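You operate a simulated robot arm through the tools that you are given. There is no shell and no other tool. Be economical: measure what you need, move in short steps, check, and stop when the job is done.

The job below is to be done with a simulated robot arm. You get a single attempt, and the scene is never put back.

TASK
Sift the flour into the milk, slide the bowl out and whisk it smooth.
Fine: slide it 15 to 22 cm toward the whisk; lay the whisk back where it was; the other mixing bowls stay as they are.

It is judged by the outcome, as a careful person would: the job done as asked, and still so three seconds after it is handed in. It fails if anything else is knocked over, pushed out of place, dropped, spilled or broken.

THE ROBOT
A 7-joint arm with a two-finger parallel gripper, fixed in place. Base frame: the origin is at the foot of the arm, x ahead of it, y to its left, z up. Units: mm, rad, N and s.
Its first joint turns from -1.152 to 1.152 rad. Payload 2.4 kg.
The tool frame sits at the grasp point between the pads (the TCP): z along the fingers, y along the line on which they close. The tips reach 30 mm beyond it. Largest opening 94 mm; finger width 28, thickness 10; the body of the gripper, 50 by 96 mm, starts 55 mm behind the TCP.
Orientation is that of the tool frame in the base frame, as a unit quaternion [w, x, y, z]. With the fingers straight down and closing along the base's y, the tool's x points along the base's -x, its y along +y and its z along -z.

THE INTERFACE
- The arm moves only by the tool jog_arm. Its argument "plan" is a list of rows, each an object of numbers (a shift or turn left out is 0, a gripper value left out holds the last): "jaw": the finger opening in mm, from 0 to 94; "tx", "ty", "tz": the shift along the base's x, y, z in units of 250 mm (1.0 is 250 mm); "rx", "ry", "rz": the turn, a rotation vector about the base's x, y, z in units of 180 degrees (1.0 is 180 degrees). In form: [{"jaw": .., "tx": .., "ty": .., "tz": .., "rx": .., "ry": .., "rz": ..}, ...]. A call has 1 to 8 rows; each row is the pose to reach, as a shift and turn from the pose commanded when the call began. A call with a number of a shift or a turn outside -1 to 1 is refused whole. Rows are played at 5 a second. More than 50 mm and 0.15 rad between two rows, or a gripper value outside its range, and nothing of the call is played. Where a pose cannot be reached the arm comes as near as it can. A force on the tool above 70 N (or 10 N above the force at the start of the call, whichever is more), or a blocked arm, ends the call early, and 0.2 s more pass. The fingers move at their own pace (about 153 mm/s each) and stop on an object; they squeeze with about 42 N. The grip force told is the motor's: it shows also when the fingers shut on nothing. Time passes only in rows, and 0.2 s behind the last, so rows that repeat a pose let the fingers close. It gives the time, the measured TCP pose, the force on the tool (base axes), the opening and the grip force at its end, in the units of the frame above (readings bear some noise).
- Cameras (640 x 400 px; columns grow to the right, rows downward): "scene" is fixed at [46, 479.6, 1458.2]; the picture's right is [-0.73, -0.69, 0.00], its down [-0.39, 0.41, -0.83] and it looks along [0.57, -0.60, -0.56] (base axes); focal length 268 px, centre (320, 200). "wrist" rides on the gripper at [76, 14, -103] in the tool frame; the picture's right is [-0.18, 0.98, 0.00], its down [-0.75, -0.14, -0.64] and it looks along [-0.63, -0.12, 0.77] (tool axes); focal length 243 px, centre (320, 200). There is no depth. A picture from a camera that has moved, and an enlarged one, comes with that camera's place and axes in the base frame and with its lens. The place of the scene camera against the robot may be out by one fixed shift of up to 25 mm in any direction.
- capture(camera): a new picture of that camera. No time passes.
- inspect(camera, box): a new picture of the part [left, top, right, bottom] of that camera's present view, enlarged. No time passes.
- job_done(): hands the job in; it is judged then, once.

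Go step by step. Nothing tells you positions but the pictures and the camera data: compare them with the known pose of the tool, close in by small moves and look again before you grip or let go. The budget is 120 turns and 64 pictures, counting those below and the enlarged ones. Unless the task says otherwise, let go and move clear before handing in, and close with one line.

The tools are called after ">>>" by a JSON object that holds its "op" and its "data". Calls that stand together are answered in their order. jog_arm: Moves the arm, as the interface text tells. Its arguments: {"type":"object","properties":{"plan":{"type":"array"}},"required":["plan"]} The other tools are called the same way: capture (camera) takes a picture; inspect (camera, box) takes an enlarged picture of a part of a camera's view; job_done () hands the job in.

At the start:

```text
time: 0.0
eef_pos: [372.0, 177.5, 1310.9]
tcp_rot: [0.0, 0.001, 1.0, 0.001]
ft_force: [0.6, -0.2, 0.0]
opening: 94.1
grip_force: 0.1
```

scene: 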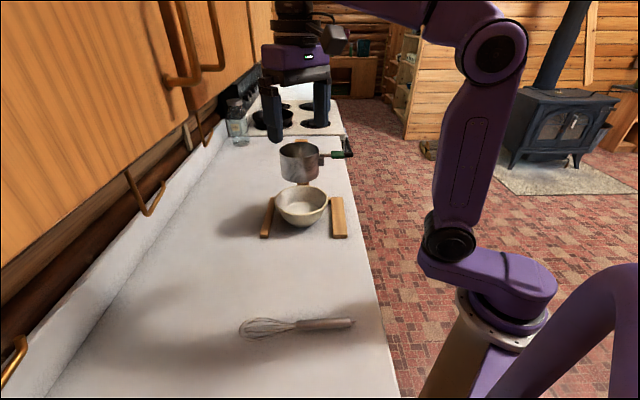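
wrist: 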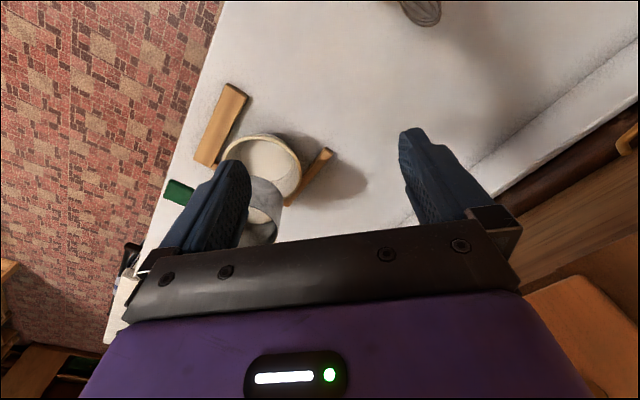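

I see a bowl between two wooden rails, a metal sifter on a stand with a handle behind it, and a whisk nearer the camera. I'll enlarge these areas to understand the mechanism.

>>> {"op": "inspect", "data": {"camera": "scene", "box": [220, 80, 380, 260]}}

>>> {"op": "inspect", "data": {"camera": "scene", "box": [220, 290, 380, 370]}}

>>> {"op": "inspect", "data": {"camera": "wrist", "box": [100, 60, 400, 290]}}

```text
2.22 times, centred on (300, 170) of scene
camera zoom: at [46.0, 479.6, 1458.2], right [-0.73, -0.69, 0.0], down [-0.39, 0.41, -0.83], along [0.57, -0.6, -0.56], focal length 594 px, centre (364, 267)
```

zoom: 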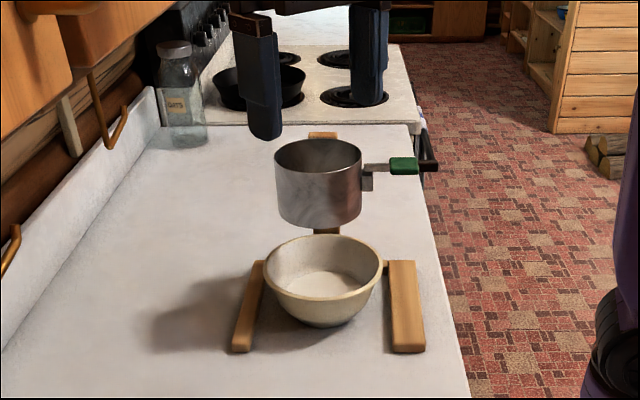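

```text
4.00 times, centred on (300, 330) of scene
camera zoom: at [46.0, 479.6, 1458.2], right [-0.73, -0.69, 0.0], down [-0.39, 0.41, -0.83], along [0.57, -0.6, -0.56], focal length 1070 px, centre (400, -320)
```

zoom: 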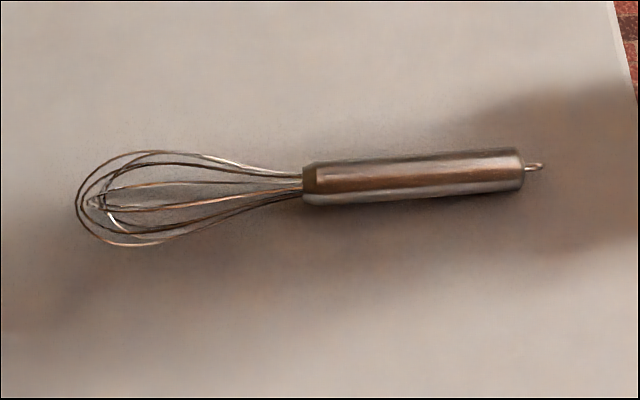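

```text
1.74 times, centred on (250, 175) of wrist
camera zoom: at [295.5, 192.2, 1413.7], right [0.19, 0.98, 0.0], down [0.75, -0.14, 0.64], along [0.63, -0.12, -0.77], focal length 422 px, centre (442, 244)
```

zoom: 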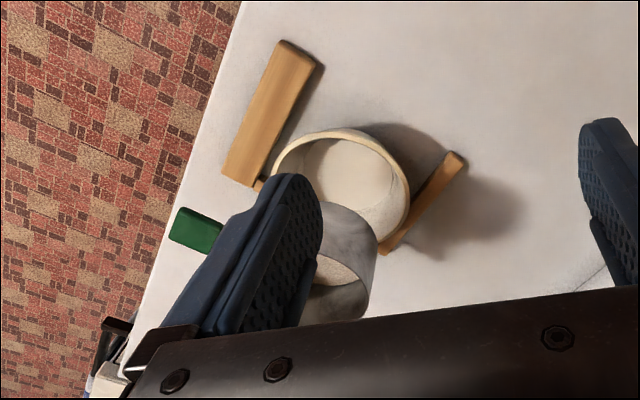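

The two cameras suggest the surface may be higher than z=500, and the pictures disagree, so I want a second viewpoint. I'll shift the arm back and to the side, staying high, and look again with the wrist camera.

>>> {"op": "jog_arm", "data": {"plan": [{"tx": -0.16}, {"tx": -0.32}, {"tx": -0.48}, {"tx": -0.6}, {"tx": -0.6}]}}

>>> {"op": "capture", "data": {"camera": "wrist"}}

```text
time: 1.2
eef_pos: [221.5, 177.1, 1311.2]
tcp_rot: [0.0, 0.0, 1.0, 0.001]
ft_force: [-0.1, 0.5, -0.3]
opening: 93.7
grip_force: 0.1
```

```text
58 pictures are left
camera wrist: at [145.5, 192.0, 1414.3], right [0.19, 0.98, 0.0], down [0.75, -0.14, 0.64], along [0.63, -0.12, -0.77], focal length 243 px, centre (320, 200)
```

wrist: 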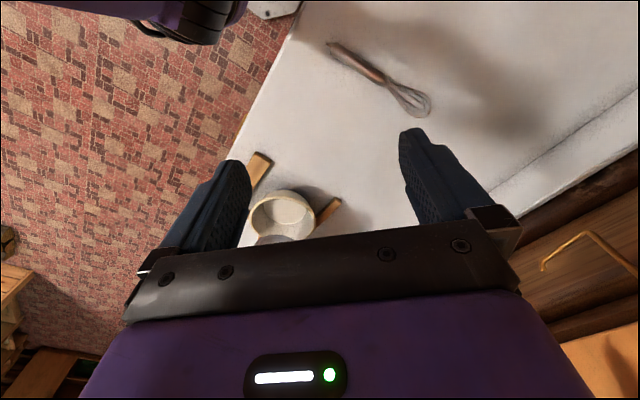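

The views agree on a counter near z≈920 rather than 500: whisk from about (215,195) to (370,375), bowl around (535,32), and the sifter above it near z≈1150. I'll go to a higher spot in front of the sifter to see its lever.

>>> {"op": "jog_arm", "data": {"plan": [{"tx": 0.13, "ty": -0.1, "tz": 0.04}, {"tx": 0.26, "ty": -0.2, "tz": 0.08}, {"tx": 0.38, "ty": -0.3, "tz": 0.12}, {"tx": 0.5, "ty": -0.4, "tz": 0.16}, {"tx": 0.6, "ty": -0.44, "tz": 0.2}, {"tx": 0.6, "ty": -0.44, "tz": 0.2}]}}

>>> {"op": "capture", "data": {"camera": "wrist"}}

```text
time: 2.6
eef_pos: [370.6, 69.1, 1353.0]
tcp_rot: [0.001, 0.0, 1.0, 0.001]
ft_force: [0.9, 0.2, -0.6]
opening: 94.1
grip_force: 0.0
out of reach, approached as far as the arm can: row 5, 6
```

```text
57 pictures are left
camera wrist: at [294.9, 84.0, 1455.5], right [0.18, 0.98, 0.0], down [0.75, -0.14, 0.64], along [0.63, -0.12, -0.77], focal length 243 px, centre (320, 200)
```

wrist: 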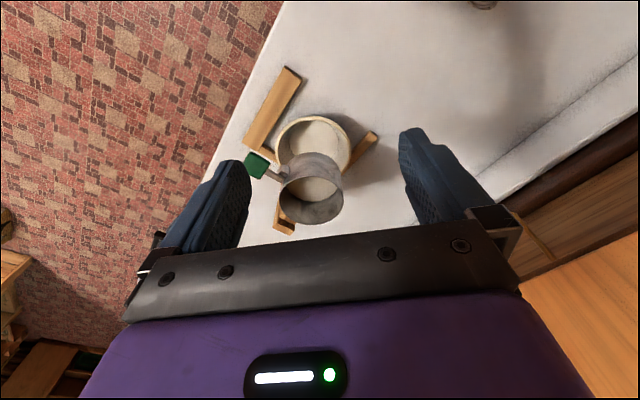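

>>> {"op": "inspect", "data": {"camera": "wrist", "box": [220, 60, 400, 250]}}

>>> {"op": "inspect", "data": {"camera": "scene", "box": [265, 120, 365, 190]}}

```text
2.11 times, centred on (310, 155) of wrist
camera zoom: at [294.9, 84.0, 1455.5], right [0.18, 0.98, 0.0], down [0.75, -0.14, 0.64], along [0.63, -0.12, -0.77], focal length 511 px, centre (341, 295)
```

zoom: 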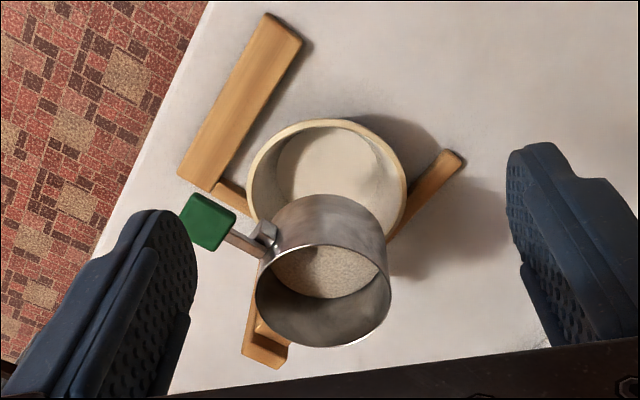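

```text
5.71 times, centred on (315, 155) of scene
camera zoom: at [46.0, 479.5, 1458.2], right [-0.73, -0.69, 0.0], down [-0.39, 0.41, -0.83], along [0.57, -0.6, -0.56], focal length 1528 px, centre (349, 457)
```

zoom: 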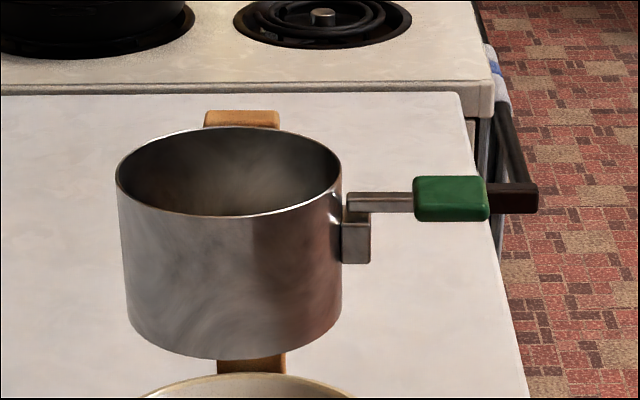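

The sifter (rim near z≈1130, x≈567, y≈15) has a green paddle lever near (490,-60,1115), probably pressed down. I'll close the fingers and go above the paddle, high enough to be clear, then look.

>>> {"op": "jog_arm", "data": {"plan": [{"jaw": 0, "ty": -0.1, "tz": -0.12}, {"tx": 0.1, "ty": -0.2, "tz": -0.24}, {"tx": 0.2, "ty": -0.3, "tz": -0.36}, {"tx": 0.28, "ty": -0.4, "tz": -0.44}, {"tx": 0.36, "ty": -0.48, "tz": -0.48}, {"tx": 0.4, "ty": -0.52, "tz": -0.48}, {"tx": 0.4, "ty": -0.52, "tz": -0.48}]}}

>>> {"op": "capture", "data": {"camera": "wrist"}}

>>> {"op": "inspect", "data": {"camera": "scene", "box": [240, 70, 400, 190]}}

```text
time: 4.2
eef_pos: [471.1, -62.2, 1233.8]
tcp_rot: [0.0, 0.001, 1.0, 0.0]
ft_force: [-0.7, 0.8, 0.0]
opening: 0.0
grip_force: 32.5
```

```text
54 pictures are left
camera wrist: at [395.3, -47.0, 1335.1], right [0.18, 0.98, 0.0], down [0.75, -0.14, 0.64], along [0.63, -0.12, -0.77], focal length 243 px, centre (320, 200)
```

wrist: 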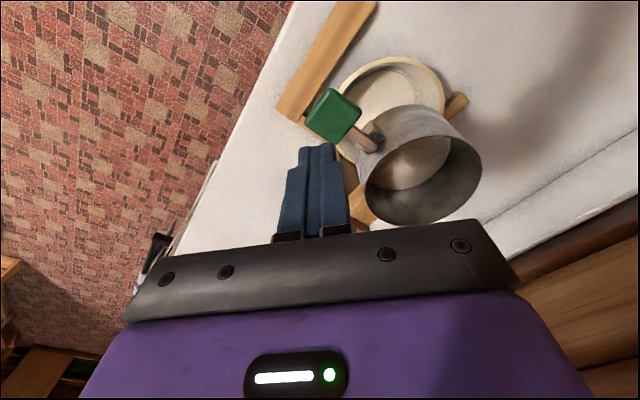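

```text
3.33 times, centred on (320, 130) of scene
camera zoom: at [46.0, 479.6, 1458.2], right [-0.73, -0.69, 0.0], down [-0.39, 0.41, -0.83], along [0.57, -0.6, -0.56], focal length 892 px, centre (320, 433)
```

zoom: 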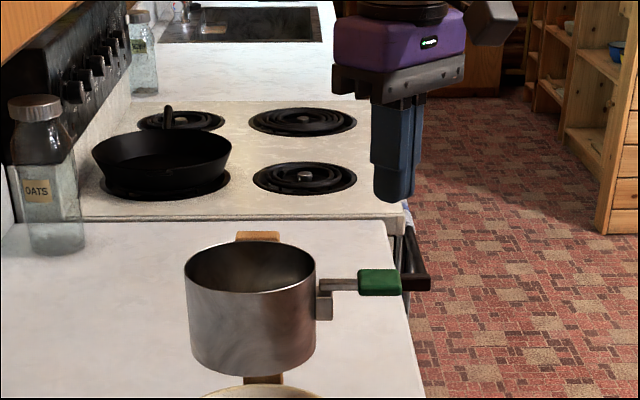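

Triangulated: paddle top about (473,-50,1133), sifter centre (540,23) with rim z≈1150, bowl centre (528,27) with rim ≈995. I'll centre over the paddle and press down gently.

>>> {"op": "jog_arm", "data": {"plan": [{"jaw": 0, "ty": 0.05, "tz": -0.12}, {"ty": 0.05, "tz": -0.22}, {"ty": 0.05, "tz": -0.26}, {"ty": 0.05, "tz": -0.3}, {"ty": 0.05, "tz": -0.32}]}}

>>> {"op": "inspect", "data": {"camera": "scene", "box": [240, 100, 400, 220]}}

```text
time: 5.4
eef_pos: [470.7, -48.6, 1153.8]
tcp_rot: [0.001, 0.001, 1.0, 0.001]
ft_force: [0.6, 0.5, 4.8]
opening: 0.0
grip_force: 32.4
```

```text
3.33 times, centred on (320, 160) of scene
camera zoom: at [46.0, 479.6, 1458.2], right [-0.73, -0.69, 0.0], down [-0.39, 0.41, -0.83], along [0.57, -0.6, -0.56], focal length 892 px, centre (320, 333)
```

zoom: 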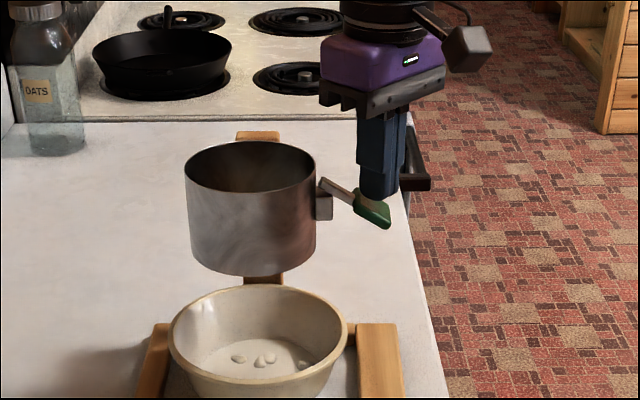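

The lever tips down and flour clumps are appearing in the bowl. I'll press a little further and pump it.

>>> {"op": "jog_arm", "data": {"plan": [{"tz": -0.04}, {"tz": -0.06}, {"tz": -0.06}, {"tz": 0.04}, {"tz": 0.12}, {"tz": 0.04}, {"tz": -0.04}, {"tz": -0.06}]}}

>>> {"op": "inspect", "data": {"camera": "scene", "box": [240, 100, 400, 220]}}

>>> {"op": "capture", "data": {"camera": "wrist"}}

```text
time: 5.9
eef_pos: [472.2, -49.1, 1152.0]
tcp_rot: [0.009, 0.001, 1.0, 0.001]
ft_force: [-19.6, -1.6, 26.3]
opening: 0.1
grip_force: 33.2
stopped in row 2: the force on the tool passed its limit (the readings are from after the stop); the commanded pose is now the measured one
```

```text
3.33 times, centred on (320, 160) of scene
camera zoom: at [45.0, 479.5, 1458.2], right [-0.73, -0.69, 0.0], down [-0.39, 0.41, -0.83], along [0.57, -0.6, -0.56], focal length 892 px, centre (320, 333)
```

zoom: 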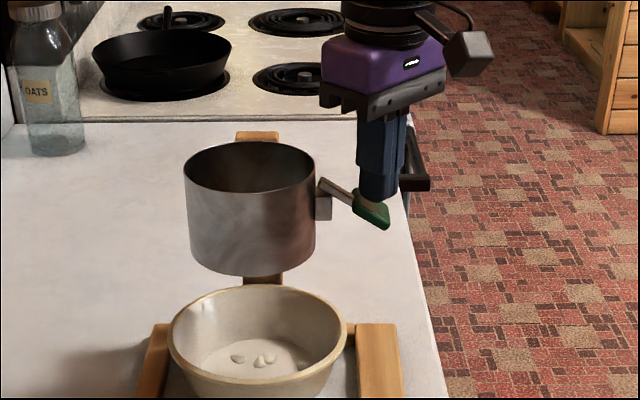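

```text
50 pictures are left
camera wrist: at [393.2, -33.8, 1253.4], right [0.18, 0.98, 0.0], down [0.74, -0.14, 0.66], along [0.64, -0.12, -0.76], focal length 243 px, centre (320, 200)
```

wrist: 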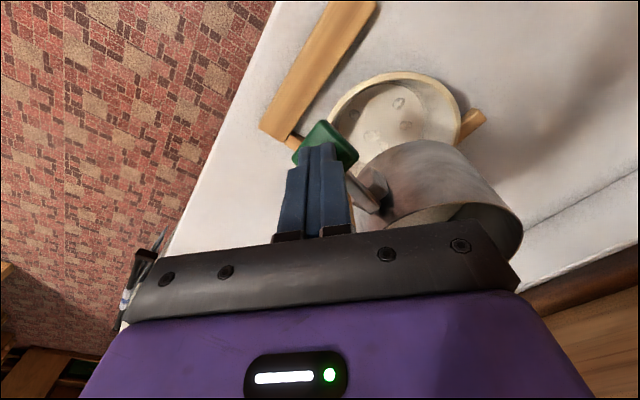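

The lever bottoms out at TCP z≈1153. I'll pump it, staying just above the stop.

>>> {"op": "jog_arm", "data": {"plan": [{"tz": 0.08}, {"tz": 0.16}, {"tz": 0.08}, {"tz": 0.012}, {"tz": 0.012}, {"tz": 0.08}, {"tz": 0.16}, {"tz": 0.16}]}}

>>> {"op": "inspect", "data": {"camera": "scene", "box": [240, 100, 400, 220]}}

```text
time: 7.7
eef_pos: [470.5, -47.9, 1190.9]
tcp_rot: [0.009, 0.0, 1.0, 0.0]
ft_force: [0.1, 0.3, 0.2]
opening: 0.0
grip_force: 32.8
```

```text
3.33 times, centred on (320, 160) of scene
camera zoom: at [46.0, 479.6, 1458.2], right [-0.73, -0.69, 0.0], down [-0.39, 0.41, -0.83], along [0.57, -0.6, -0.56], focal length 892 px, centre (320, 333)
```

zoom: 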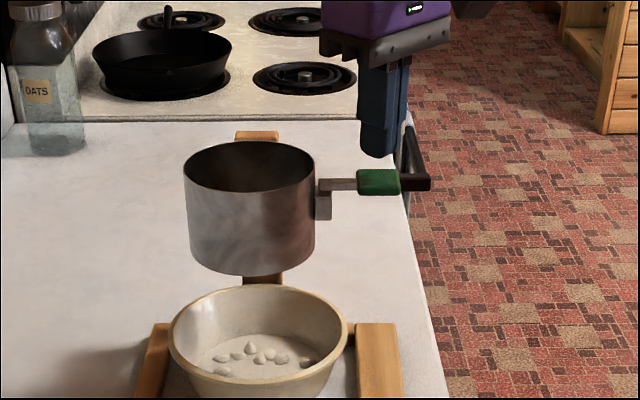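

Each stroke adds flour (more lumps now) and the lever springs back. I'll keep pumping.

>>> {"op": "jog_arm", "data": {"plan": [{"tz": -0.08}, {"tz": -0.145}, {"tz": -0.145}, {"tz": 0.0}, {"tz": -0.08}, {"tz": -0.145}, {"tz": -0.145}, {"tz": 0.0}]}}

>>> {"op": "jog_arm", "data": {"plan": [{"tz": -0.08}, {"tz": -0.145}, {"tz": -0.145}, {"tz": 0.0}, {"tz": -0.08}, {"tz": -0.145}, {"tz": -0.145}, {"tz": 0.0}]}}

>>> {"op": "inspect", "data": {"camera": "scene", "box": [240, 100, 400, 220]}}

>>> {"op": "capture", "data": {"camera": "wrist"}}

```text
time: 9.5
eef_pos: [472.4, -47.2, 1190.5]
tcp_rot: [0.008, 0.0, 1.0, 0.0]
ft_force: [0.3, -0.1, 0.0]
opening: 0.2
grip_force: 32.9
```

```text
time: 11.3
eef_pos: [472.7, -47.6, 1187.8]
tcp_rot: [0.009, 0.0, 1.0, 0.001]
ft_force: [1.4, 0.0, 0.0]
opening: 0.1
grip_force: 33.2
```

```text
3.33 times, centred on (320, 160) of scene
camera zoom: at [46.0, 479.6, 1458.2], right [-0.73, -0.69, 0.0], down [-0.39, 0.41, -0.83], along [0.57, -0.6, -0.56], focal length 892 px, centre (320, 333)
```

zoom: 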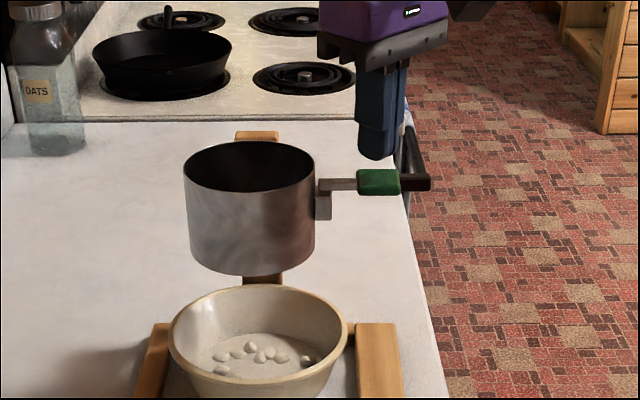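

```text
47 pictures are left
camera wrist: at [395.3, -32.5, 1290.1], right [0.18, 0.98, 0.01], down [0.74, -0.14, 0.65], along [0.64, -0.12, -0.76], focal length 243 px, centre (320, 200)
```

wrist: 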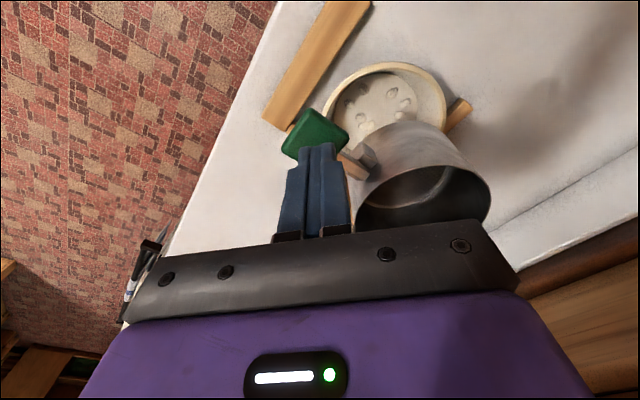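

The lump count looks steady and the sifter's inside looks darker, so it may be empty. Checking.

>>> {"op": "inspect", "data": {"camera": "wrist", "box": [320, 50, 500, 230]}}

>>> {"op": "inspect", "data": {"camera": "scene", "box": [270, 130, 340, 230]}}

```text
2.22 times, centred on (410, 140) of wrist
camera zoom: at [395.3, -32.5, 1290.1], right [0.18, 0.98, 0.01], down [0.74, -0.14, 0.65], along [0.64, -0.12, -0.76], focal length 539 px, centre (120, 333)
```

zoom: 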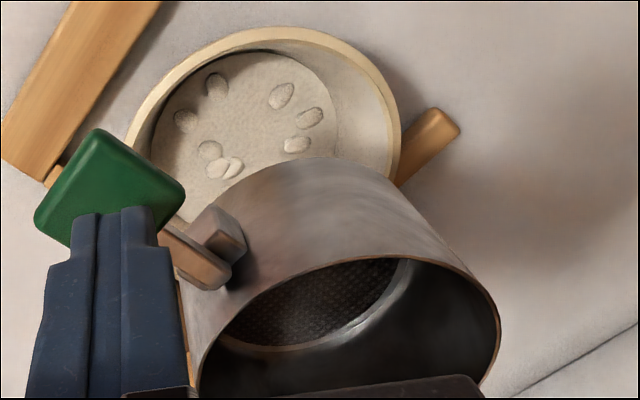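

```text
4.00 times, centred on (305, 180) of scene
camera zoom: at [46.0, 479.6, 1458.2], right [-0.73, -0.69, 0.0], down [-0.39, 0.41, -0.83], along [0.57, -0.6, -0.56], focal length 1070 px, centre (380, 280)
```

zoom: 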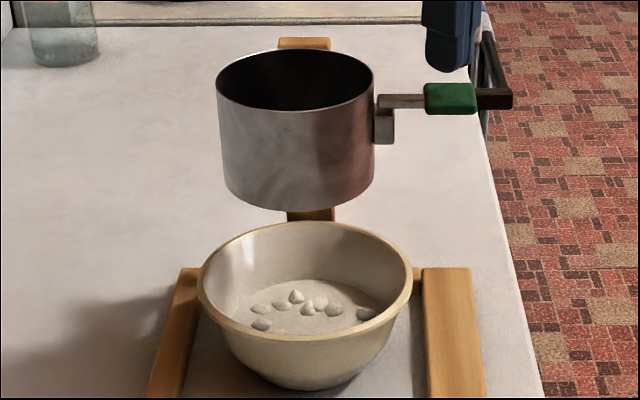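

The mesh is bare, so all the flour is in the bowl. Next I'll back away and turn the gripper 45° so it can pinch the bowl's whisk-side rim, around (468,82,995).

>>> {"op": "jog_arm", "data": {"plan": [{"tx": -0.15, "rz": 0.04}, {"tx": -0.3, "ty": 0.1, "rz": 0.08}, {"tx": -0.35, "ty": 0.28, "rz": 0.12}, {"tx": -0.35, "ty": 0.46, "rz": 0.165}, {"tx": -0.35, "ty": 0.62, "rz": 0.21}, {"tx": -0.35, "ty": 0.76, "rz": 0.25, "jaw": 50}, {"tx": -0.35, "ty": 0.76, "rz": 0.25, "jaw": 50}]}}

>>> {"op": "capture", "data": {"camera": "wrist"}}

```text
time: 12.9
eef_pos: [385.5, 142.5, 1190.0]
tcp_rot: [0.007, -0.383, 0.924, 0.004]
ft_force: [-0.3, 0.5, -0.2]
opening: 49.8
grip_force: 0.0
```

```text
44 pictures are left
camera wrist: at [320.2, 99.0, 1291.1], right [-0.57, 0.82, 0.01], down [0.62, 0.42, 0.66], along [0.54, 0.37, -0.76], focal length 243 px, centre (320, 200)
```

wrist: 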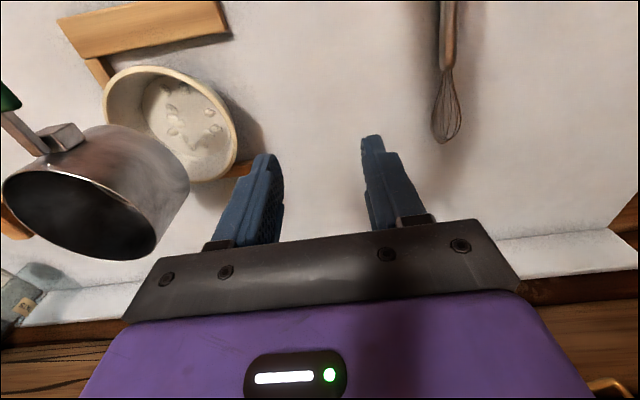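

The bowl rim centre is about (523,20), so the whisk-side rim point is about (470,74,995). I'll tilt the gripper 30° so its body stays clear of the sifter, and move to a pre-grasp point.

>>> {"op": "jog_arm", "data": {"plan": [{"tz": -0.08, "rx": -0.03, "ry": -0.03}, {"tx": 0.05, "ty": -0.04, "tz": -0.2, "rx": -0.06, "ry": -0.06}, {"tx": 0.1, "ty": -0.08, "tz": -0.32, "rx": -0.09, "ry": -0.09}, {"tx": 0.16, "ty": -0.12, "tz": -0.42, "rx": -0.118, "ry": -0.118}, {"tx": 0.21, "ty": -0.146, "tz": -0.456, "rx": -0.118, "ry": -0.118}, {"tx": 0.21, "ty": -0.146, "tz": -0.456, "rx": -0.118, "ry": -0.118}]}}

>>> {"op": "capture", "data": {"camera": "wrist"}}

>>> {"op": "inspect", "data": {"camera": "scene", "box": [240, 120, 400, 240]}}

```text
time: 14.3
eef_pos: [437.3, 107.3, 1073.7]
tcp_rot: [0.107, -0.371, 0.892, -0.237]
ft_force: [0.6, -0.2, 0.1]
opening: 50.1
grip_force: 0.0
```

```text
43 pictures are left
camera wrist: at [338.0, 97.0, 1154.9], right [-0.47, 0.73, -0.49], down [0.38, 0.67, 0.64], along [0.8, 0.12, -0.59], focal length 243 px, centre (320, 200)
```

wrist: 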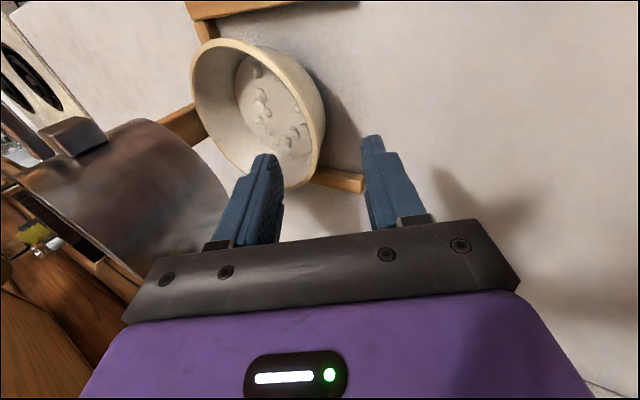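

```text
3.33 times, centred on (320, 180) of scene
camera zoom: at [46.0, 479.6, 1458.2], right [-0.73, -0.69, 0.0], down [-0.39, 0.41, -0.83], along [0.57, -0.6, -0.56], focal length 892 px, centre (320, 267)
```

zoom: 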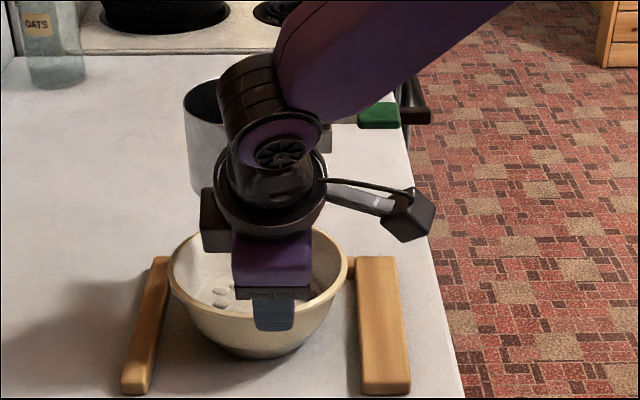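

The rim sits right between the fingers along the approach line. I'll advance along the tool axis to the rim and look before closing.

>>> {"op": "jog_arm", "data": {"plan": [{"tx": 0.04, "ty": -0.04, "tz": -0.09}, {"tx": 0.08, "ty": -0.08, "tz": -0.19}, {"tx": 0.125, "ty": -0.125, "tz": -0.285}, {"tx": 0.125, "ty": -0.125, "tz": -0.285}]}}

>>> {"op": "capture", "data": {"camera": "wrist"}}

>>> {"op": "inspect", "data": {"camera": "scene", "box": [240, 120, 400, 240]}}

```text
time: 15.3
eef_pos: [469.0, 74.3, 1004.6]
tcp_rot: [0.106, -0.371, 0.892, -0.235]
ft_force: [-0.4, -0.7, -0.4]
opening: 50.1
grip_force: 0.1
```

```text
41 pictures are left
camera wrist: at [370.2, 64.2, 1085.5], right [-0.47, 0.73, -0.49], down [0.38, 0.67, 0.64], along [0.79, 0.12, -0.6], focal length 243 px, centre (320, 200)
```

wrist: 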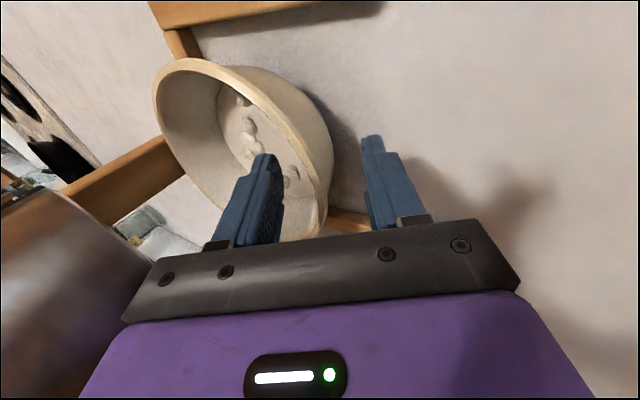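

```text
3.33 times, centred on (320, 180) of scene
camera zoom: at [46.0, 479.6, 1458.2], right [-0.73, -0.69, 0.0], down [-0.39, 0.41, -0.83], along [0.57, -0.6, -0.56], focal length 892 px, centre (320, 267)
```

zoom: 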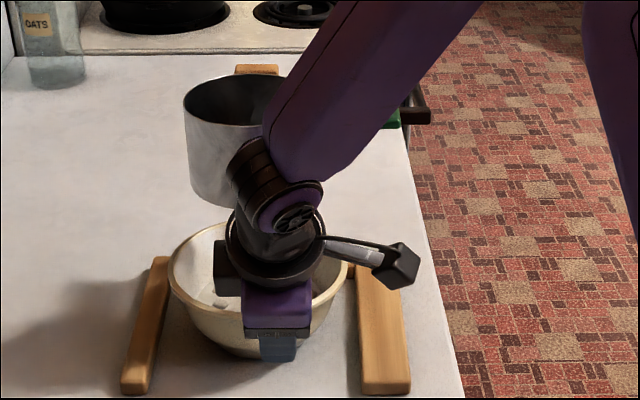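

The rim lies between the pads, slightly below the TCP. I'll advance a further 6 mm and close.

>>> {"op": "jog_arm", "data": {"plan": [{"tx": 0.012, "ty": -0.01, "tz": -0.026, "jaw": 50}, {"tx": 0.012, "ty": -0.01, "tz": -0.026, "jaw": 20}, {"tx": 0.012, "ty": -0.01, "tz": -0.026, "jaw": 0}, {"tx": 0.012, "ty": -0.01, "tz": -0.026, "jaw": 0}]}}

>>> {"op": "capture", "data": {"camera": "wrist"}}

```text
time: 16.3
eef_pos: [471.1, 71.0, 997.5]
tcp_rot: [0.106, -0.373, 0.891, -0.235]
ft_force: [0.8, -1.5, -6.9]
opening: 4.5
grip_force: 38.5
```

```text
39 pictures are left
camera wrist: at [372.4, 61.3, 1078.7], right [-0.47, 0.73, -0.49], down [0.38, 0.67, 0.64], along [0.79, 0.12, -0.6], focal length 243 px, centre (320, 200)
```

wrist: 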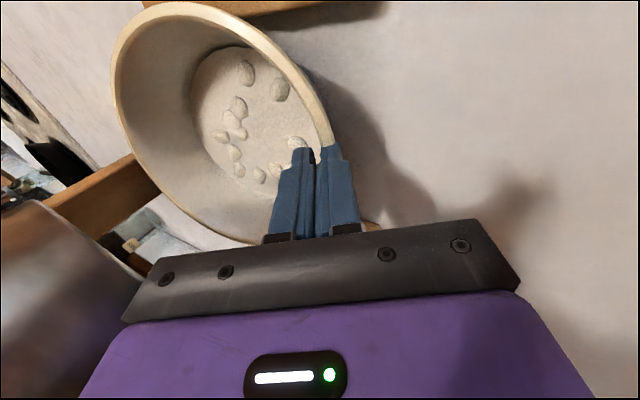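

The rim is gripped, but the bowl seems to have shifted in view; I'll check from the scene camera.

>>> {"op": "inspect", "data": {"camera": "scene", "box": [240, 120, 400, 240]}}

```text
3.33 times, centred on (320, 180) of scene
camera zoom: at [46.2, 479.5, 1458.2], right [-0.73, -0.69, 0.0], down [-0.39, 0.41, -0.83], along [0.57, -0.6, -0.56], focal length 892 px, centre (320, 267)
```

zoom: 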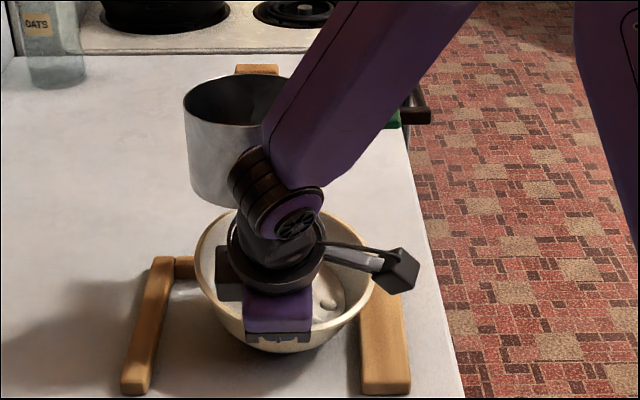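

>>> {"op": "inspect", "data": {"camera": "scene", "box": [270, 165, 350, 225]}}

>>> {"op": "inspect", "data": {"camera": "wrist", "box": [90, 0, 430, 250]}}

```text
6.67 times, centred on (310, 195) of scene
camera zoom: at [46.2, 479.5, 1458.2], right [-0.73, -0.69, 0.0], down [-0.39, 0.41, -0.83], along [0.57, -0.6, -0.56], focal length 1783 px, centre (387, 233)
```

zoom: 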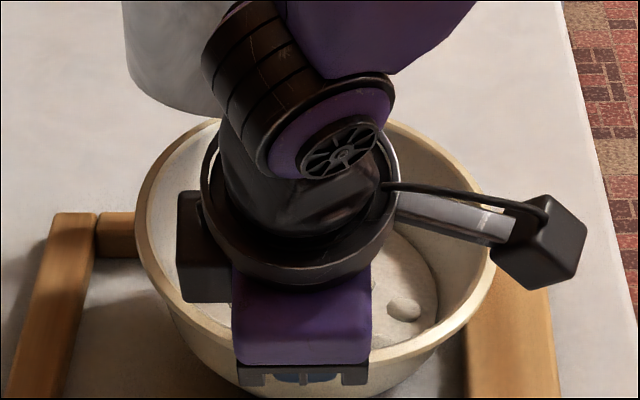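

```text
1.60 times, centred on (260, 125) of wrist
camera zoom: at [372.4, 61.3, 1078.7], right [-0.47, 0.73, -0.49], down [0.38, 0.67, 0.64], along [0.79, 0.12, -0.6], focal length 388 px, centre (416, 320)
```

zoom: 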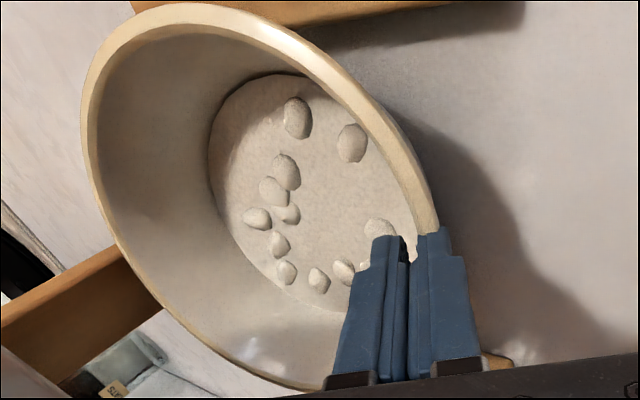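

Squeezing centred the rim in the jaws, moving the bowl ~20 mm sideways and possibly raising it. I'll lower in small steps to feel the counter.

>>> {"op": "jog_arm", "data": {"plan": [{"tz": -0.02}, {"tz": -0.04}]}}

```text
time: 16.9
eef_pos: [473.2, 75.1, 989.9]
tcp_rot: [0.112, -0.373, 0.89, -0.236]
ft_force: [-3.3, 11.6, 30.4]
opening: 5.1
grip_force: 39.3
```

>>> {"op": "jog_arm", "data": {"plan": [{"tz": 0.008}, {"tz": 0.016}]}}

>>> {"op": "inspect", "data": {"camera": "scene", "box": [240, 120, 400, 240]}}

>>> {"op": "capture", "data": {"camera": "wrist"}}

```text
time: 17.5
eef_pos: [472.6, 69.8, 991.8]
tcp_rot: [0.105, -0.371, 0.892, -0.235]
ft_force: [8.7, 1.3, 9.2]
opening: 4.6
grip_force: 38.9
```

```text
3.33 times, centred on (320, 180) of scene
camera zoom: at [46.1, 479.6, 1458.2], right [-0.73, -0.69, 0.0], down [-0.39, 0.41, -0.83], along [0.57, -0.6, -0.56], focal length 892 px, centre (320, 267)
```

zoom: 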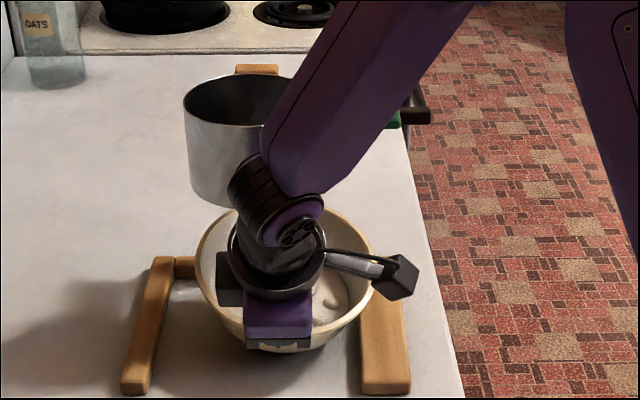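

```text
34 pictures are left
camera wrist: at [373.3, 60.6, 1072.4], right [-0.47, 0.73, -0.49], down [0.38, 0.67, 0.64], along [0.79, 0.12, -0.6], focal length 243 px, centre (320, 200)
```

wrist: 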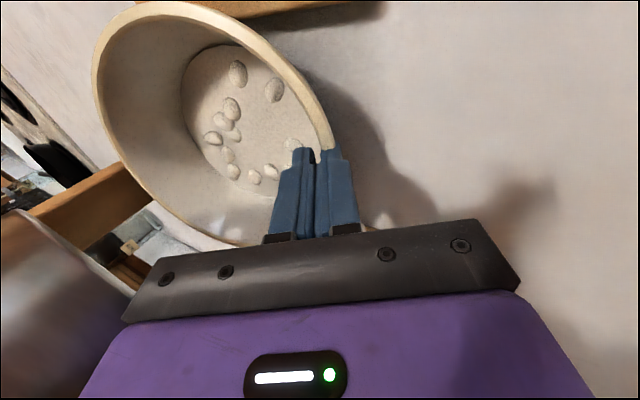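

The bowl's flatter wall made it tip slightly to follow the 30° fingers. I'll ease up a few mm, slide ~50 mm out from under the sifter, then rotate the gripper back to level the bowl.

>>> {"op": "jog_arm", "data": {"plan": [{"tz": 0.014}, {"tx": -0.04, "ty": 0.06, "tz": 0.016}, {"tx": -0.08, "ty": 0.12, "tz": 0.016}, {"tx": -0.12, "ty": 0.18, "tz": 0.016}, {"tx": -0.16, "ty": 0.22, "tz": 0.016}]}}

>>> {"op": "inspect", "data": {"camera": "scene", "box": [240, 140, 400, 260]}}

```text
time: 18.7
eef_pos: [431.4, 127.5, 995.4]
tcp_rot: [0.107, -0.372, 0.891, -0.235]
ft_force: [1.0, -0.8, -7.5]
opening: 4.9
grip_force: 39.4
```

```text
3.33 times, centred on (320, 200) of scene
camera zoom: at [46.2, 479.6, 1458.2], right [-0.73, -0.69, 0.0], down [-0.39, 0.41, -0.83], along [0.57, -0.6, -0.56], focal length 892 px, centre (320, 200)
```

zoom: 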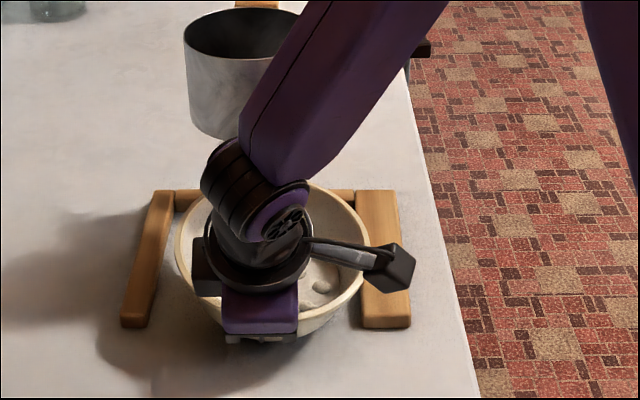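

The bowl is clear of the sifter and barely lifted. Now I'll rotate the gripper back in small steps to bring the bowl level, after lifting it slightly.

>>> {"op": "jog_arm", "data": {"plan": [{"tz": 0.03}, {"tz": 0.03, "rx": 0.016, "ry": 0.016}, {"tz": 0.03, "rx": 0.032, "ry": 0.032}, {"tz": 0.03, "rx": 0.047, "ry": 0.047}, {"tz": 0.03, "rx": 0.047, "ry": 0.047}]}}

>>> {"op": "capture", "data": {"camera": "wrist"}}

>>> {"op": "inspect", "data": {"camera": "scene", "box": [240, 140, 400, 260]}}

```text
time: 19.9
eef_pos: [431.7, 124.8, 1004.1]
tcp_rot: [0.068, -0.379, 0.912, -0.142]
ft_force: [3.8, -4.3, 3.0]
opening: 4.4
grip_force: 38.5
```

```text
32 pictures are left
camera wrist: at [345.7, 103.0, 1096.1], right [-0.53, 0.79, -0.3], down [0.48, 0.57, 0.67], along [0.7, 0.21, -0.68], focal length 243 px, centre (320, 200)
```

wrist: 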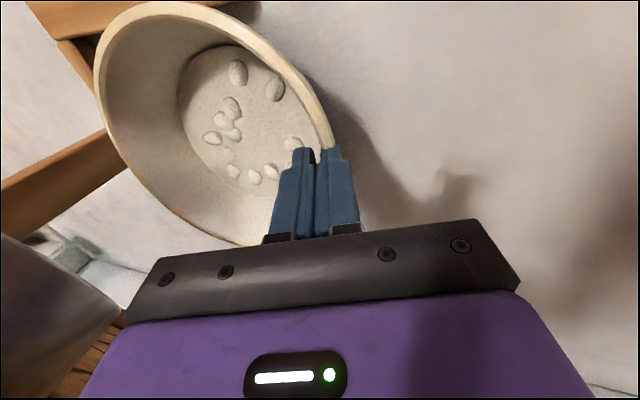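

```text
3.33 times, centred on (320, 200) of scene
camera zoom: at [46.1, 479.4, 1458.2], right [-0.73, -0.69, 0.0], down [-0.39, 0.41, -0.83], along [0.57, -0.6, -0.56], focal length 892 px, centre (320, 200)
```

zoom: 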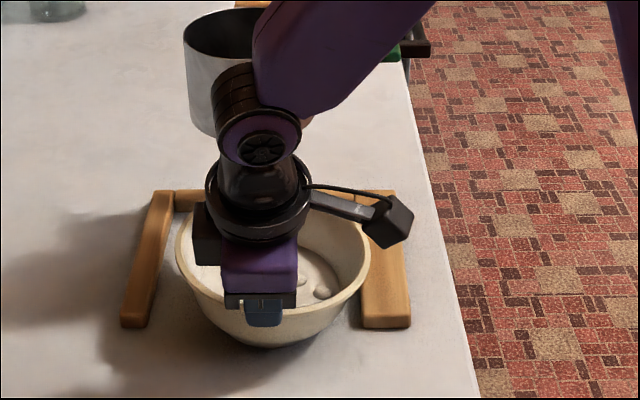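

The bowl is level and lightly touching the counter, moved about 65 mm so far. I'll slide another ~120 mm toward the whisk.

>>> {"op": "jog_arm", "data": {"plan": [{"tz": 0.004}, {"tx": -0.06, "ty": 0.07, "tz": 0.004}, {"tx": -0.12, "ty": 0.145, "tz": 0.004}, {"tx": -0.18, "ty": 0.22, "tz": 0.004}, {"tx": -0.24, "ty": 0.29, "tz": 0.004}, {"tx": -0.31, "ty": 0.37, "tz": 0.004}, {"tx": -0.31, "ty": 0.37, "tz": 0.004}]}}

>>> {"op": "inspect", "data": {"camera": "scene", "box": [220, 170, 380, 290]}}

```text
time: 21.5
eef_pos: [354.4, 219.5, 1005.2]
tcp_rot: [0.069, -0.379, 0.912, -0.139]
ft_force: [1.6, 0.2, -2.9]
opening: 4.5
grip_force: 38.6
```

```text
3.33 times, centred on (300, 230) of scene
camera zoom: at [46.1, 479.6, 1458.2], right [-0.73, -0.69, 0.0], down [-0.39, 0.41, -0.83], along [0.57, -0.6, -0.56], focal length 892 px, centre (387, 100)
```

zoom: 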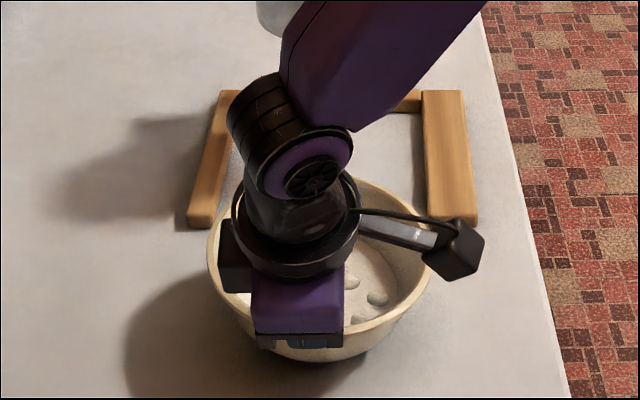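

The bowl has moved about 186 mm and is clear of the rails. I'll settle it, open the jaws and withdraw along the tool axis.

>>> {"op": "jog_arm", "data": {"plan": [{"tz": -0.006}, {"tz": -0.006, "jaw": 12}, {"tz": -0.006, "jaw": 40}, {"tz": -0.006, "jaw": 40}, {"tx": -0.025, "ty": 0.025, "tz": 0.1, "jaw": 40}, {"tx": -0.06, "ty": 0.06, "tz": 0.24}, {"tx": -0.1, "ty": 0.1, "tz": 0.4}, {"tx": -0.14, "ty": 0.14, "tz": 0.58}]}}

>>> {"op": "inspect", "data": {"camera": "scene", "box": [220, 170, 380, 290]}}

>>> {"op": "capture", "data": {"camera": "wrist"}}

```text
time: 23.3
eef_pos: [319.6, 253.8, 1149.9]
tcp_rot: [0.066, -0.379, 0.912, -0.14]
ft_force: [-0.2, 0.1, -0.1]
opening: 40.1
grip_force: 0.0
```

```text
3.33 times, centred on (300, 230) of scene
camera zoom: at [46.0, 479.6, 1458.2], right [-0.73, -0.69, 0.0], down [-0.39, 0.41, -0.83], along [0.57, -0.6, -0.56], focal length 892 px, centre (387, 100)
```

zoom: 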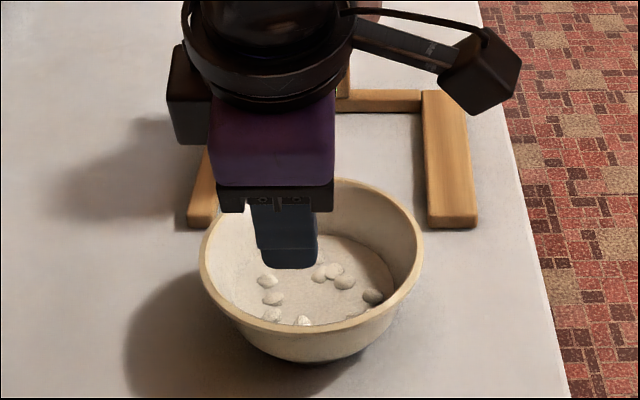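

```text
28 pictures are left
camera wrist: at [233.7, 231.1, 1242.5], right [-0.53, 0.79, -0.3], down [0.48, 0.57, 0.67], along [0.7, 0.21, -0.68], focal length 243 px, centre (320, 200)
```

wrist: 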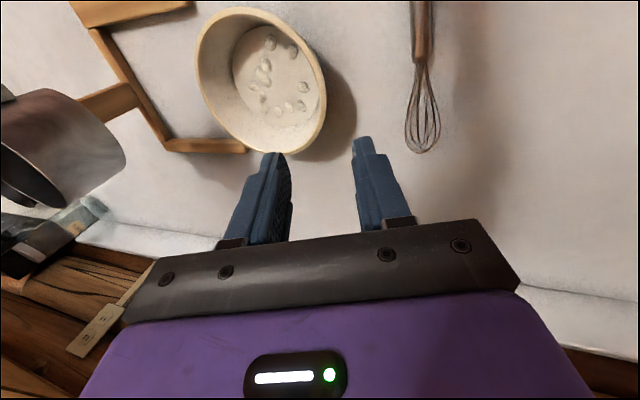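

The bowl is standing level about (403,165), moved roughly 190 mm. Now I'll straighten the gripper and go above the whisk handle (about (215,194)→(290,285)) to measure it.

>>> {"op": "jog_arm", "data": {"plan": [{"tx": -0.08, "rx": 0.025, "ry": 0.025}, {"tx": -0.16, "rx": 0.05, "ry": 0.05}, {"tx": -0.24, "ty": -0.03, "rx": 0.0707, "ry": 0.0707}, {"tx": -0.28, "ty": -0.06, "rx": 0.0707, "ry": 0.0707}, {"tx": -0.28, "ty": -0.06, "rx": 0.0707, "ry": 0.0707}]}}

>>> {"op": "jog_arm", "data": {"plan": [{"rz": 0.033, "jaw": 60}, {"rz": 0.033, "jaw": 60}]}}

>>> {"op": "capture", "data": {"camera": "wrist"}}

```text
time: 24.5
eef_pos: [248.8, 239.6, 1149.9]
tcp_rot: [0.008, -0.382, 0.924, 0.004]
ft_force: [0.5, -0.9, 0.7]
opening: 40.1
grip_force: 0.1
```

```text
time: 25.1
eef_pos: [248.3, 239.1, 1150.8]
tcp_rot: [0.009, -0.43, 0.903, 0.005]
ft_force: [-0.6, 0.4, 0.0]
opening: 60.1
grip_force: 0.1
```

```text
27 pictures are left
camera wrist: at [189.3, 188.0, 1250.9], right [-0.65, 0.76, 0.0], down [0.58, 0.49, 0.66], along [0.5, 0.43, -0.76], focal length 243 px, centre (320, 200)
```

wrist: 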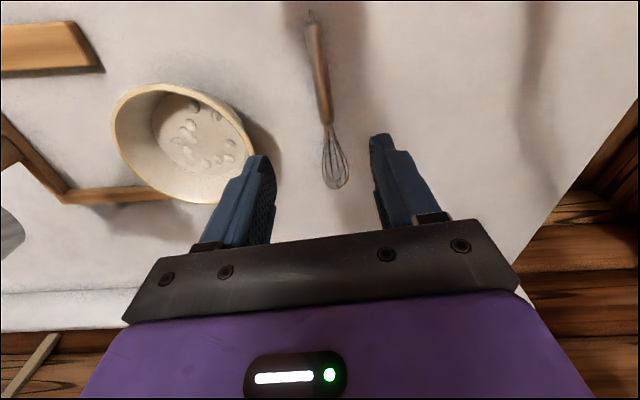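

The whisk runs from (214,200) to (359,378), matching the tool's yaw of 51°. Before gripping, I'll test in free air whether the arm can pitch 45° the way needed to point the whisk head down.

>>> {"op": "jog_arm", "data": {"plan": [{"rx": -0.033, "ry": 0.0265}, {"rx": -0.066, "ry": 0.053}, {"rx": -0.099, "ry": 0.08}, {"rx": -0.132, "ry": 0.107}, {"rx": -0.165, "ry": 0.134}, {"rx": -0.198, "ry": 0.16}, {"rx": -0.231, "ry": 0.187}, {"rx": -0.231, "ry": 0.187}]}}

```text
time: 26.9
eef_pos: [250.3, 239.0, 1150.4]
tcp_rot: [-0.4, -0.385, 0.81, -0.191]
ft_force: [-0.6, 1.0, 0.6]
opening: 59.9
grip_force: 0.0
```

The 53° pitch is reachable. I'll also test it at the stirring location, well above the bowl, with slightly more pitch.

>>> {"op": "jog_arm", "data": {"plan": [{"tx": 0.1, "ty": -0.14}, {"tx": 0.2, "ty": -0.28}, {"tx": 0.3, "ty": -0.42}, {"tx": 0.38, "ty": -0.56, "tz": -0.05}, {"tx": 0.38, "ty": -0.56, "tz": -0.15, "rx": -0.015, "ry": 0.012}, {"tx": 0.38, "ty": -0.56, "tz": -0.25, "rx": -0.03, "ry": 0.024}, {"tx": 0.38, "ty": -0.56, "tz": -0.25, "rx": -0.03, "ry": 0.024}]}}

>>> {"op": "capture", "data": {"camera": "scene"}}

```text
time: 28.5
eef_pos: [345.0, 98.7, 1086.6]
tcp_rot: [-0.448, -0.372, 0.785, -0.213]
ft_force: [-0.7, -0.6, -0.4]
opening: 59.8
grip_force: 0.1
```

```text
26 pictures are left
```

scene: 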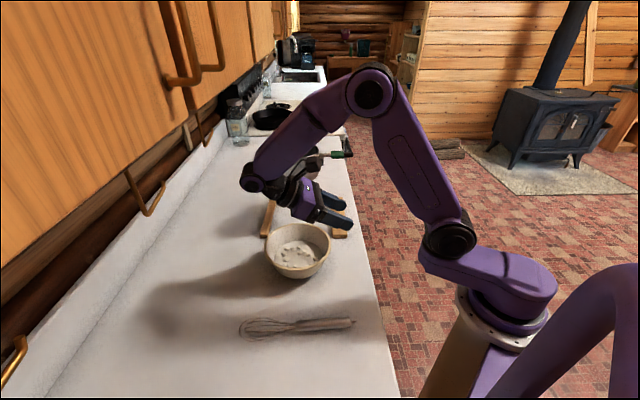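

Reachable at 60° too. Now I'll return above the whisk, straighten the tool, and then line up on the handle.

>>> {"op": "jog_arm", "data": {"plan": [{"tz": 0.15, "rx": 0.03, "ry": -0.024}, {"tx": -0.03, "ty": 0.08, "tz": 0.25, "rx": 0.063, "ry": -0.051}, {"tx": -0.1, "ty": 0.2, "tz": 0.25, "rx": 0.096, "ry": -0.078}, {"tx": -0.2, "ty": 0.32, "tz": 0.25, "rx": 0.129, "ry": -0.104}, {"tx": -0.3, "ty": 0.44, "tz": 0.25, "rx": 0.162, "ry": -0.131}, {"tx": -0.38, "ty": 0.56, "tz": 0.25, "rx": 0.195, "ry": -0.158}, {"tx": -0.38, "ty": 0.56, "tz": 0.25, "rx": 0.228, "ry": -0.184}, {"tx": -0.38, "ty": 0.56, "tz": 0.25, "rx": 0.261, "ry": -0.211}]}}

```text
time: 30.3
eef_pos: [249.2, 239.6, 1150.2]
tcp_rot: [0.009, -0.43, 0.903, 0.005]
ft_force: [0.4, -1.0, -0.3]
opening: 59.7
grip_force: 0.1
```

I'll descend over the handle at about (244,236) to a safe height and look.

>>> {"op": "jog_arm", "data": {"plan": [{"tx": -0.02, "ty": -0.012, "tz": -0.16}, {"tx": -0.02, "ty": -0.012, "tz": -0.32}, {"tx": -0.02, "ty": -0.012, "tz": -0.48}, {"tx": -0.02, "ty": -0.012, "tz": -0.6}, {"tx": -0.02, "ty": -0.012, "tz": -0.6}]}}

>>> {"op": "capture", "data": {"camera": "wrist"}}

>>> {"op": "inspect", "data": {"camera": "scene", "box": [220, 260, 380, 370]}}

```text
time: 31.5
eef_pos: [243.3, 235.8, 998.7]
tcp_rot: [0.007, -0.43, 0.903, 0.005]
ft_force: [0.2, -0.5, 0.2]
opening: 60.2
grip_force: 0.0
```

```text
25 pictures are left
camera wrist: at [183.6, 184.5, 1100.6], right [-0.65, 0.76, 0.0], down [0.58, 0.49, 0.66], along [0.5, 0.43, -0.76], focal length 243 px, centre (320, 200)
```

wrist: 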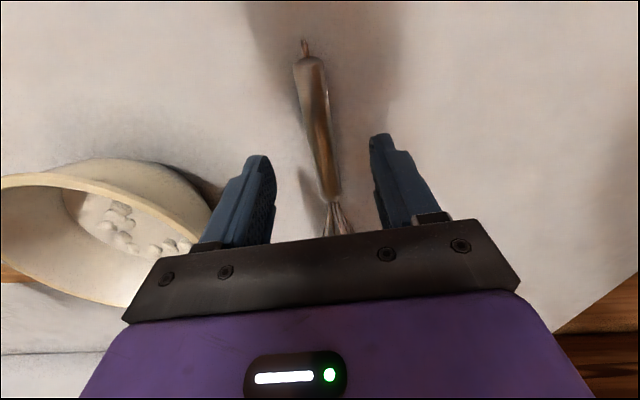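

```text
3.64 times, centred on (300, 315) of scene
camera zoom: at [46.0, 479.6, 1458.2], right [-0.73, -0.69, 0.0], down [-0.39, 0.41, -0.83], along [0.57, -0.6, -0.56], focal length 973 px, centre (393, -218)
```

zoom: 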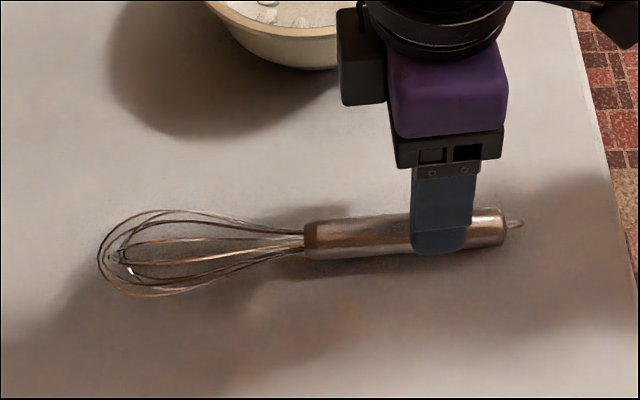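

Alignment is good (handle line passes under the TCP). I'll descend gently, watching for counter contact.

>>> {"op": "jog_arm", "data": {"plan": [{"tz": -0.1, "rz": -0.008}, {"tz": -0.16, "rz": -0.008}, {"tz": -0.19, "rz": -0.008}, {"tz": -0.19, "rz": -0.008}]}}

>>> {"op": "inspect", "data": {"camera": "scene", "box": [270, 280, 370, 350]}}

```text
time: 32.5
eef_pos: [245.3, 235.4, 951.7]
tcp_rot: [0.008, -0.42, 0.908, 0.004]
ft_force: [0.3, -0.4, 0.2]
opening: 59.9
grip_force: 0.1
```

```text
5.71 times, centred on (320, 315) of scene
camera zoom: at [46.0, 479.6, 1458.2], right [-0.73, -0.69, 0.0], down [-0.39, 0.41, -0.83], along [0.57, -0.6, -0.56], focal length 1528 px, centre (320, -457)
```

zoom: 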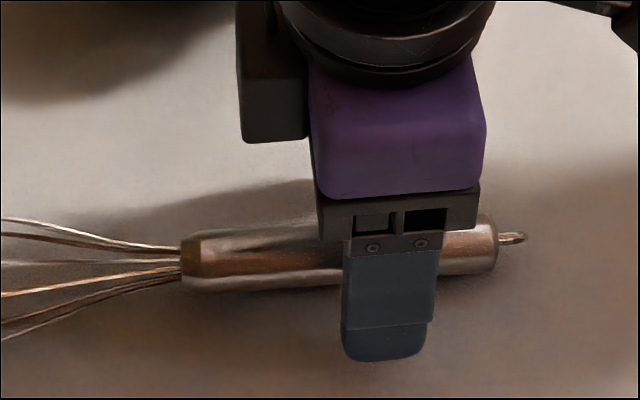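

>>> {"op": "jog_arm", "data": {"plan": [{"tz": -0.012}, {"tz": -0.024}]}}

```text
time: 33.1
eef_pos: [244.0, 235.0, 946.0]
tcp_rot: [0.007, -0.419, 0.908, 0.004]
ft_force: [0.3, 0.0, 0.5]
opening: 60.1
grip_force: 0.0
```

>>> {"op": "jog_arm", "data": {"plan": [{"tz": -0.012}, {"tz": -0.024}]}}

```text
time: 33.7
eef_pos: [244.3, 235.6, 940.3]
tcp_rot: [0.008, -0.419, 0.908, 0.004]
ft_force: [-0.2, 0.5, 0.2]
opening: 60.0
grip_force: 0.0
```

>>> {"op": "jog_arm", "data": {"plan": [{"tz": -0.012}, {"tz": -0.024}]}}

>>> {"op": "inspect", "data": {"camera": "scene", "box": [270, 280, 370, 350]}}

```text
time: 34.1
eef_pos: [245.1, 236.3, 939.3]
tcp_rot: [0.009, -0.418, 0.908, 0.004]
ft_force: [-4.6, -3.9, 22.1]
opening: 59.9
grip_force: 0.5
stopped in row 1: the force on the tool passed its limit (the readings are from after the stop); the commanded pose is now the measured one
```

```text
5.71 times, centred on (320, 315) of scene
camera zoom: at [45.7, 479.3, 1458.3], right [-0.73, -0.69, 0.0], down [-0.39, 0.41, -0.83], along [0.57, -0.6, -0.56], focal length 1528 px, centre (320, -457)
```

zoom: 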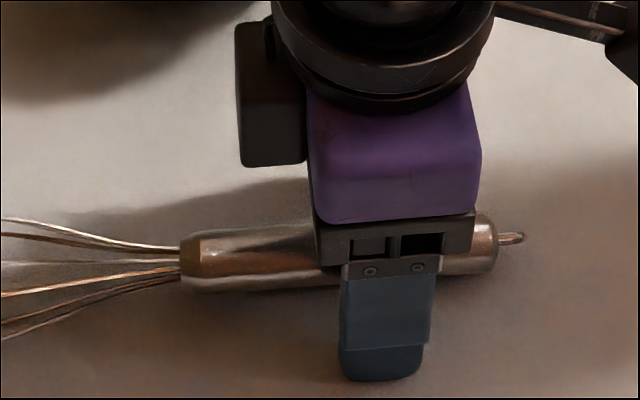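

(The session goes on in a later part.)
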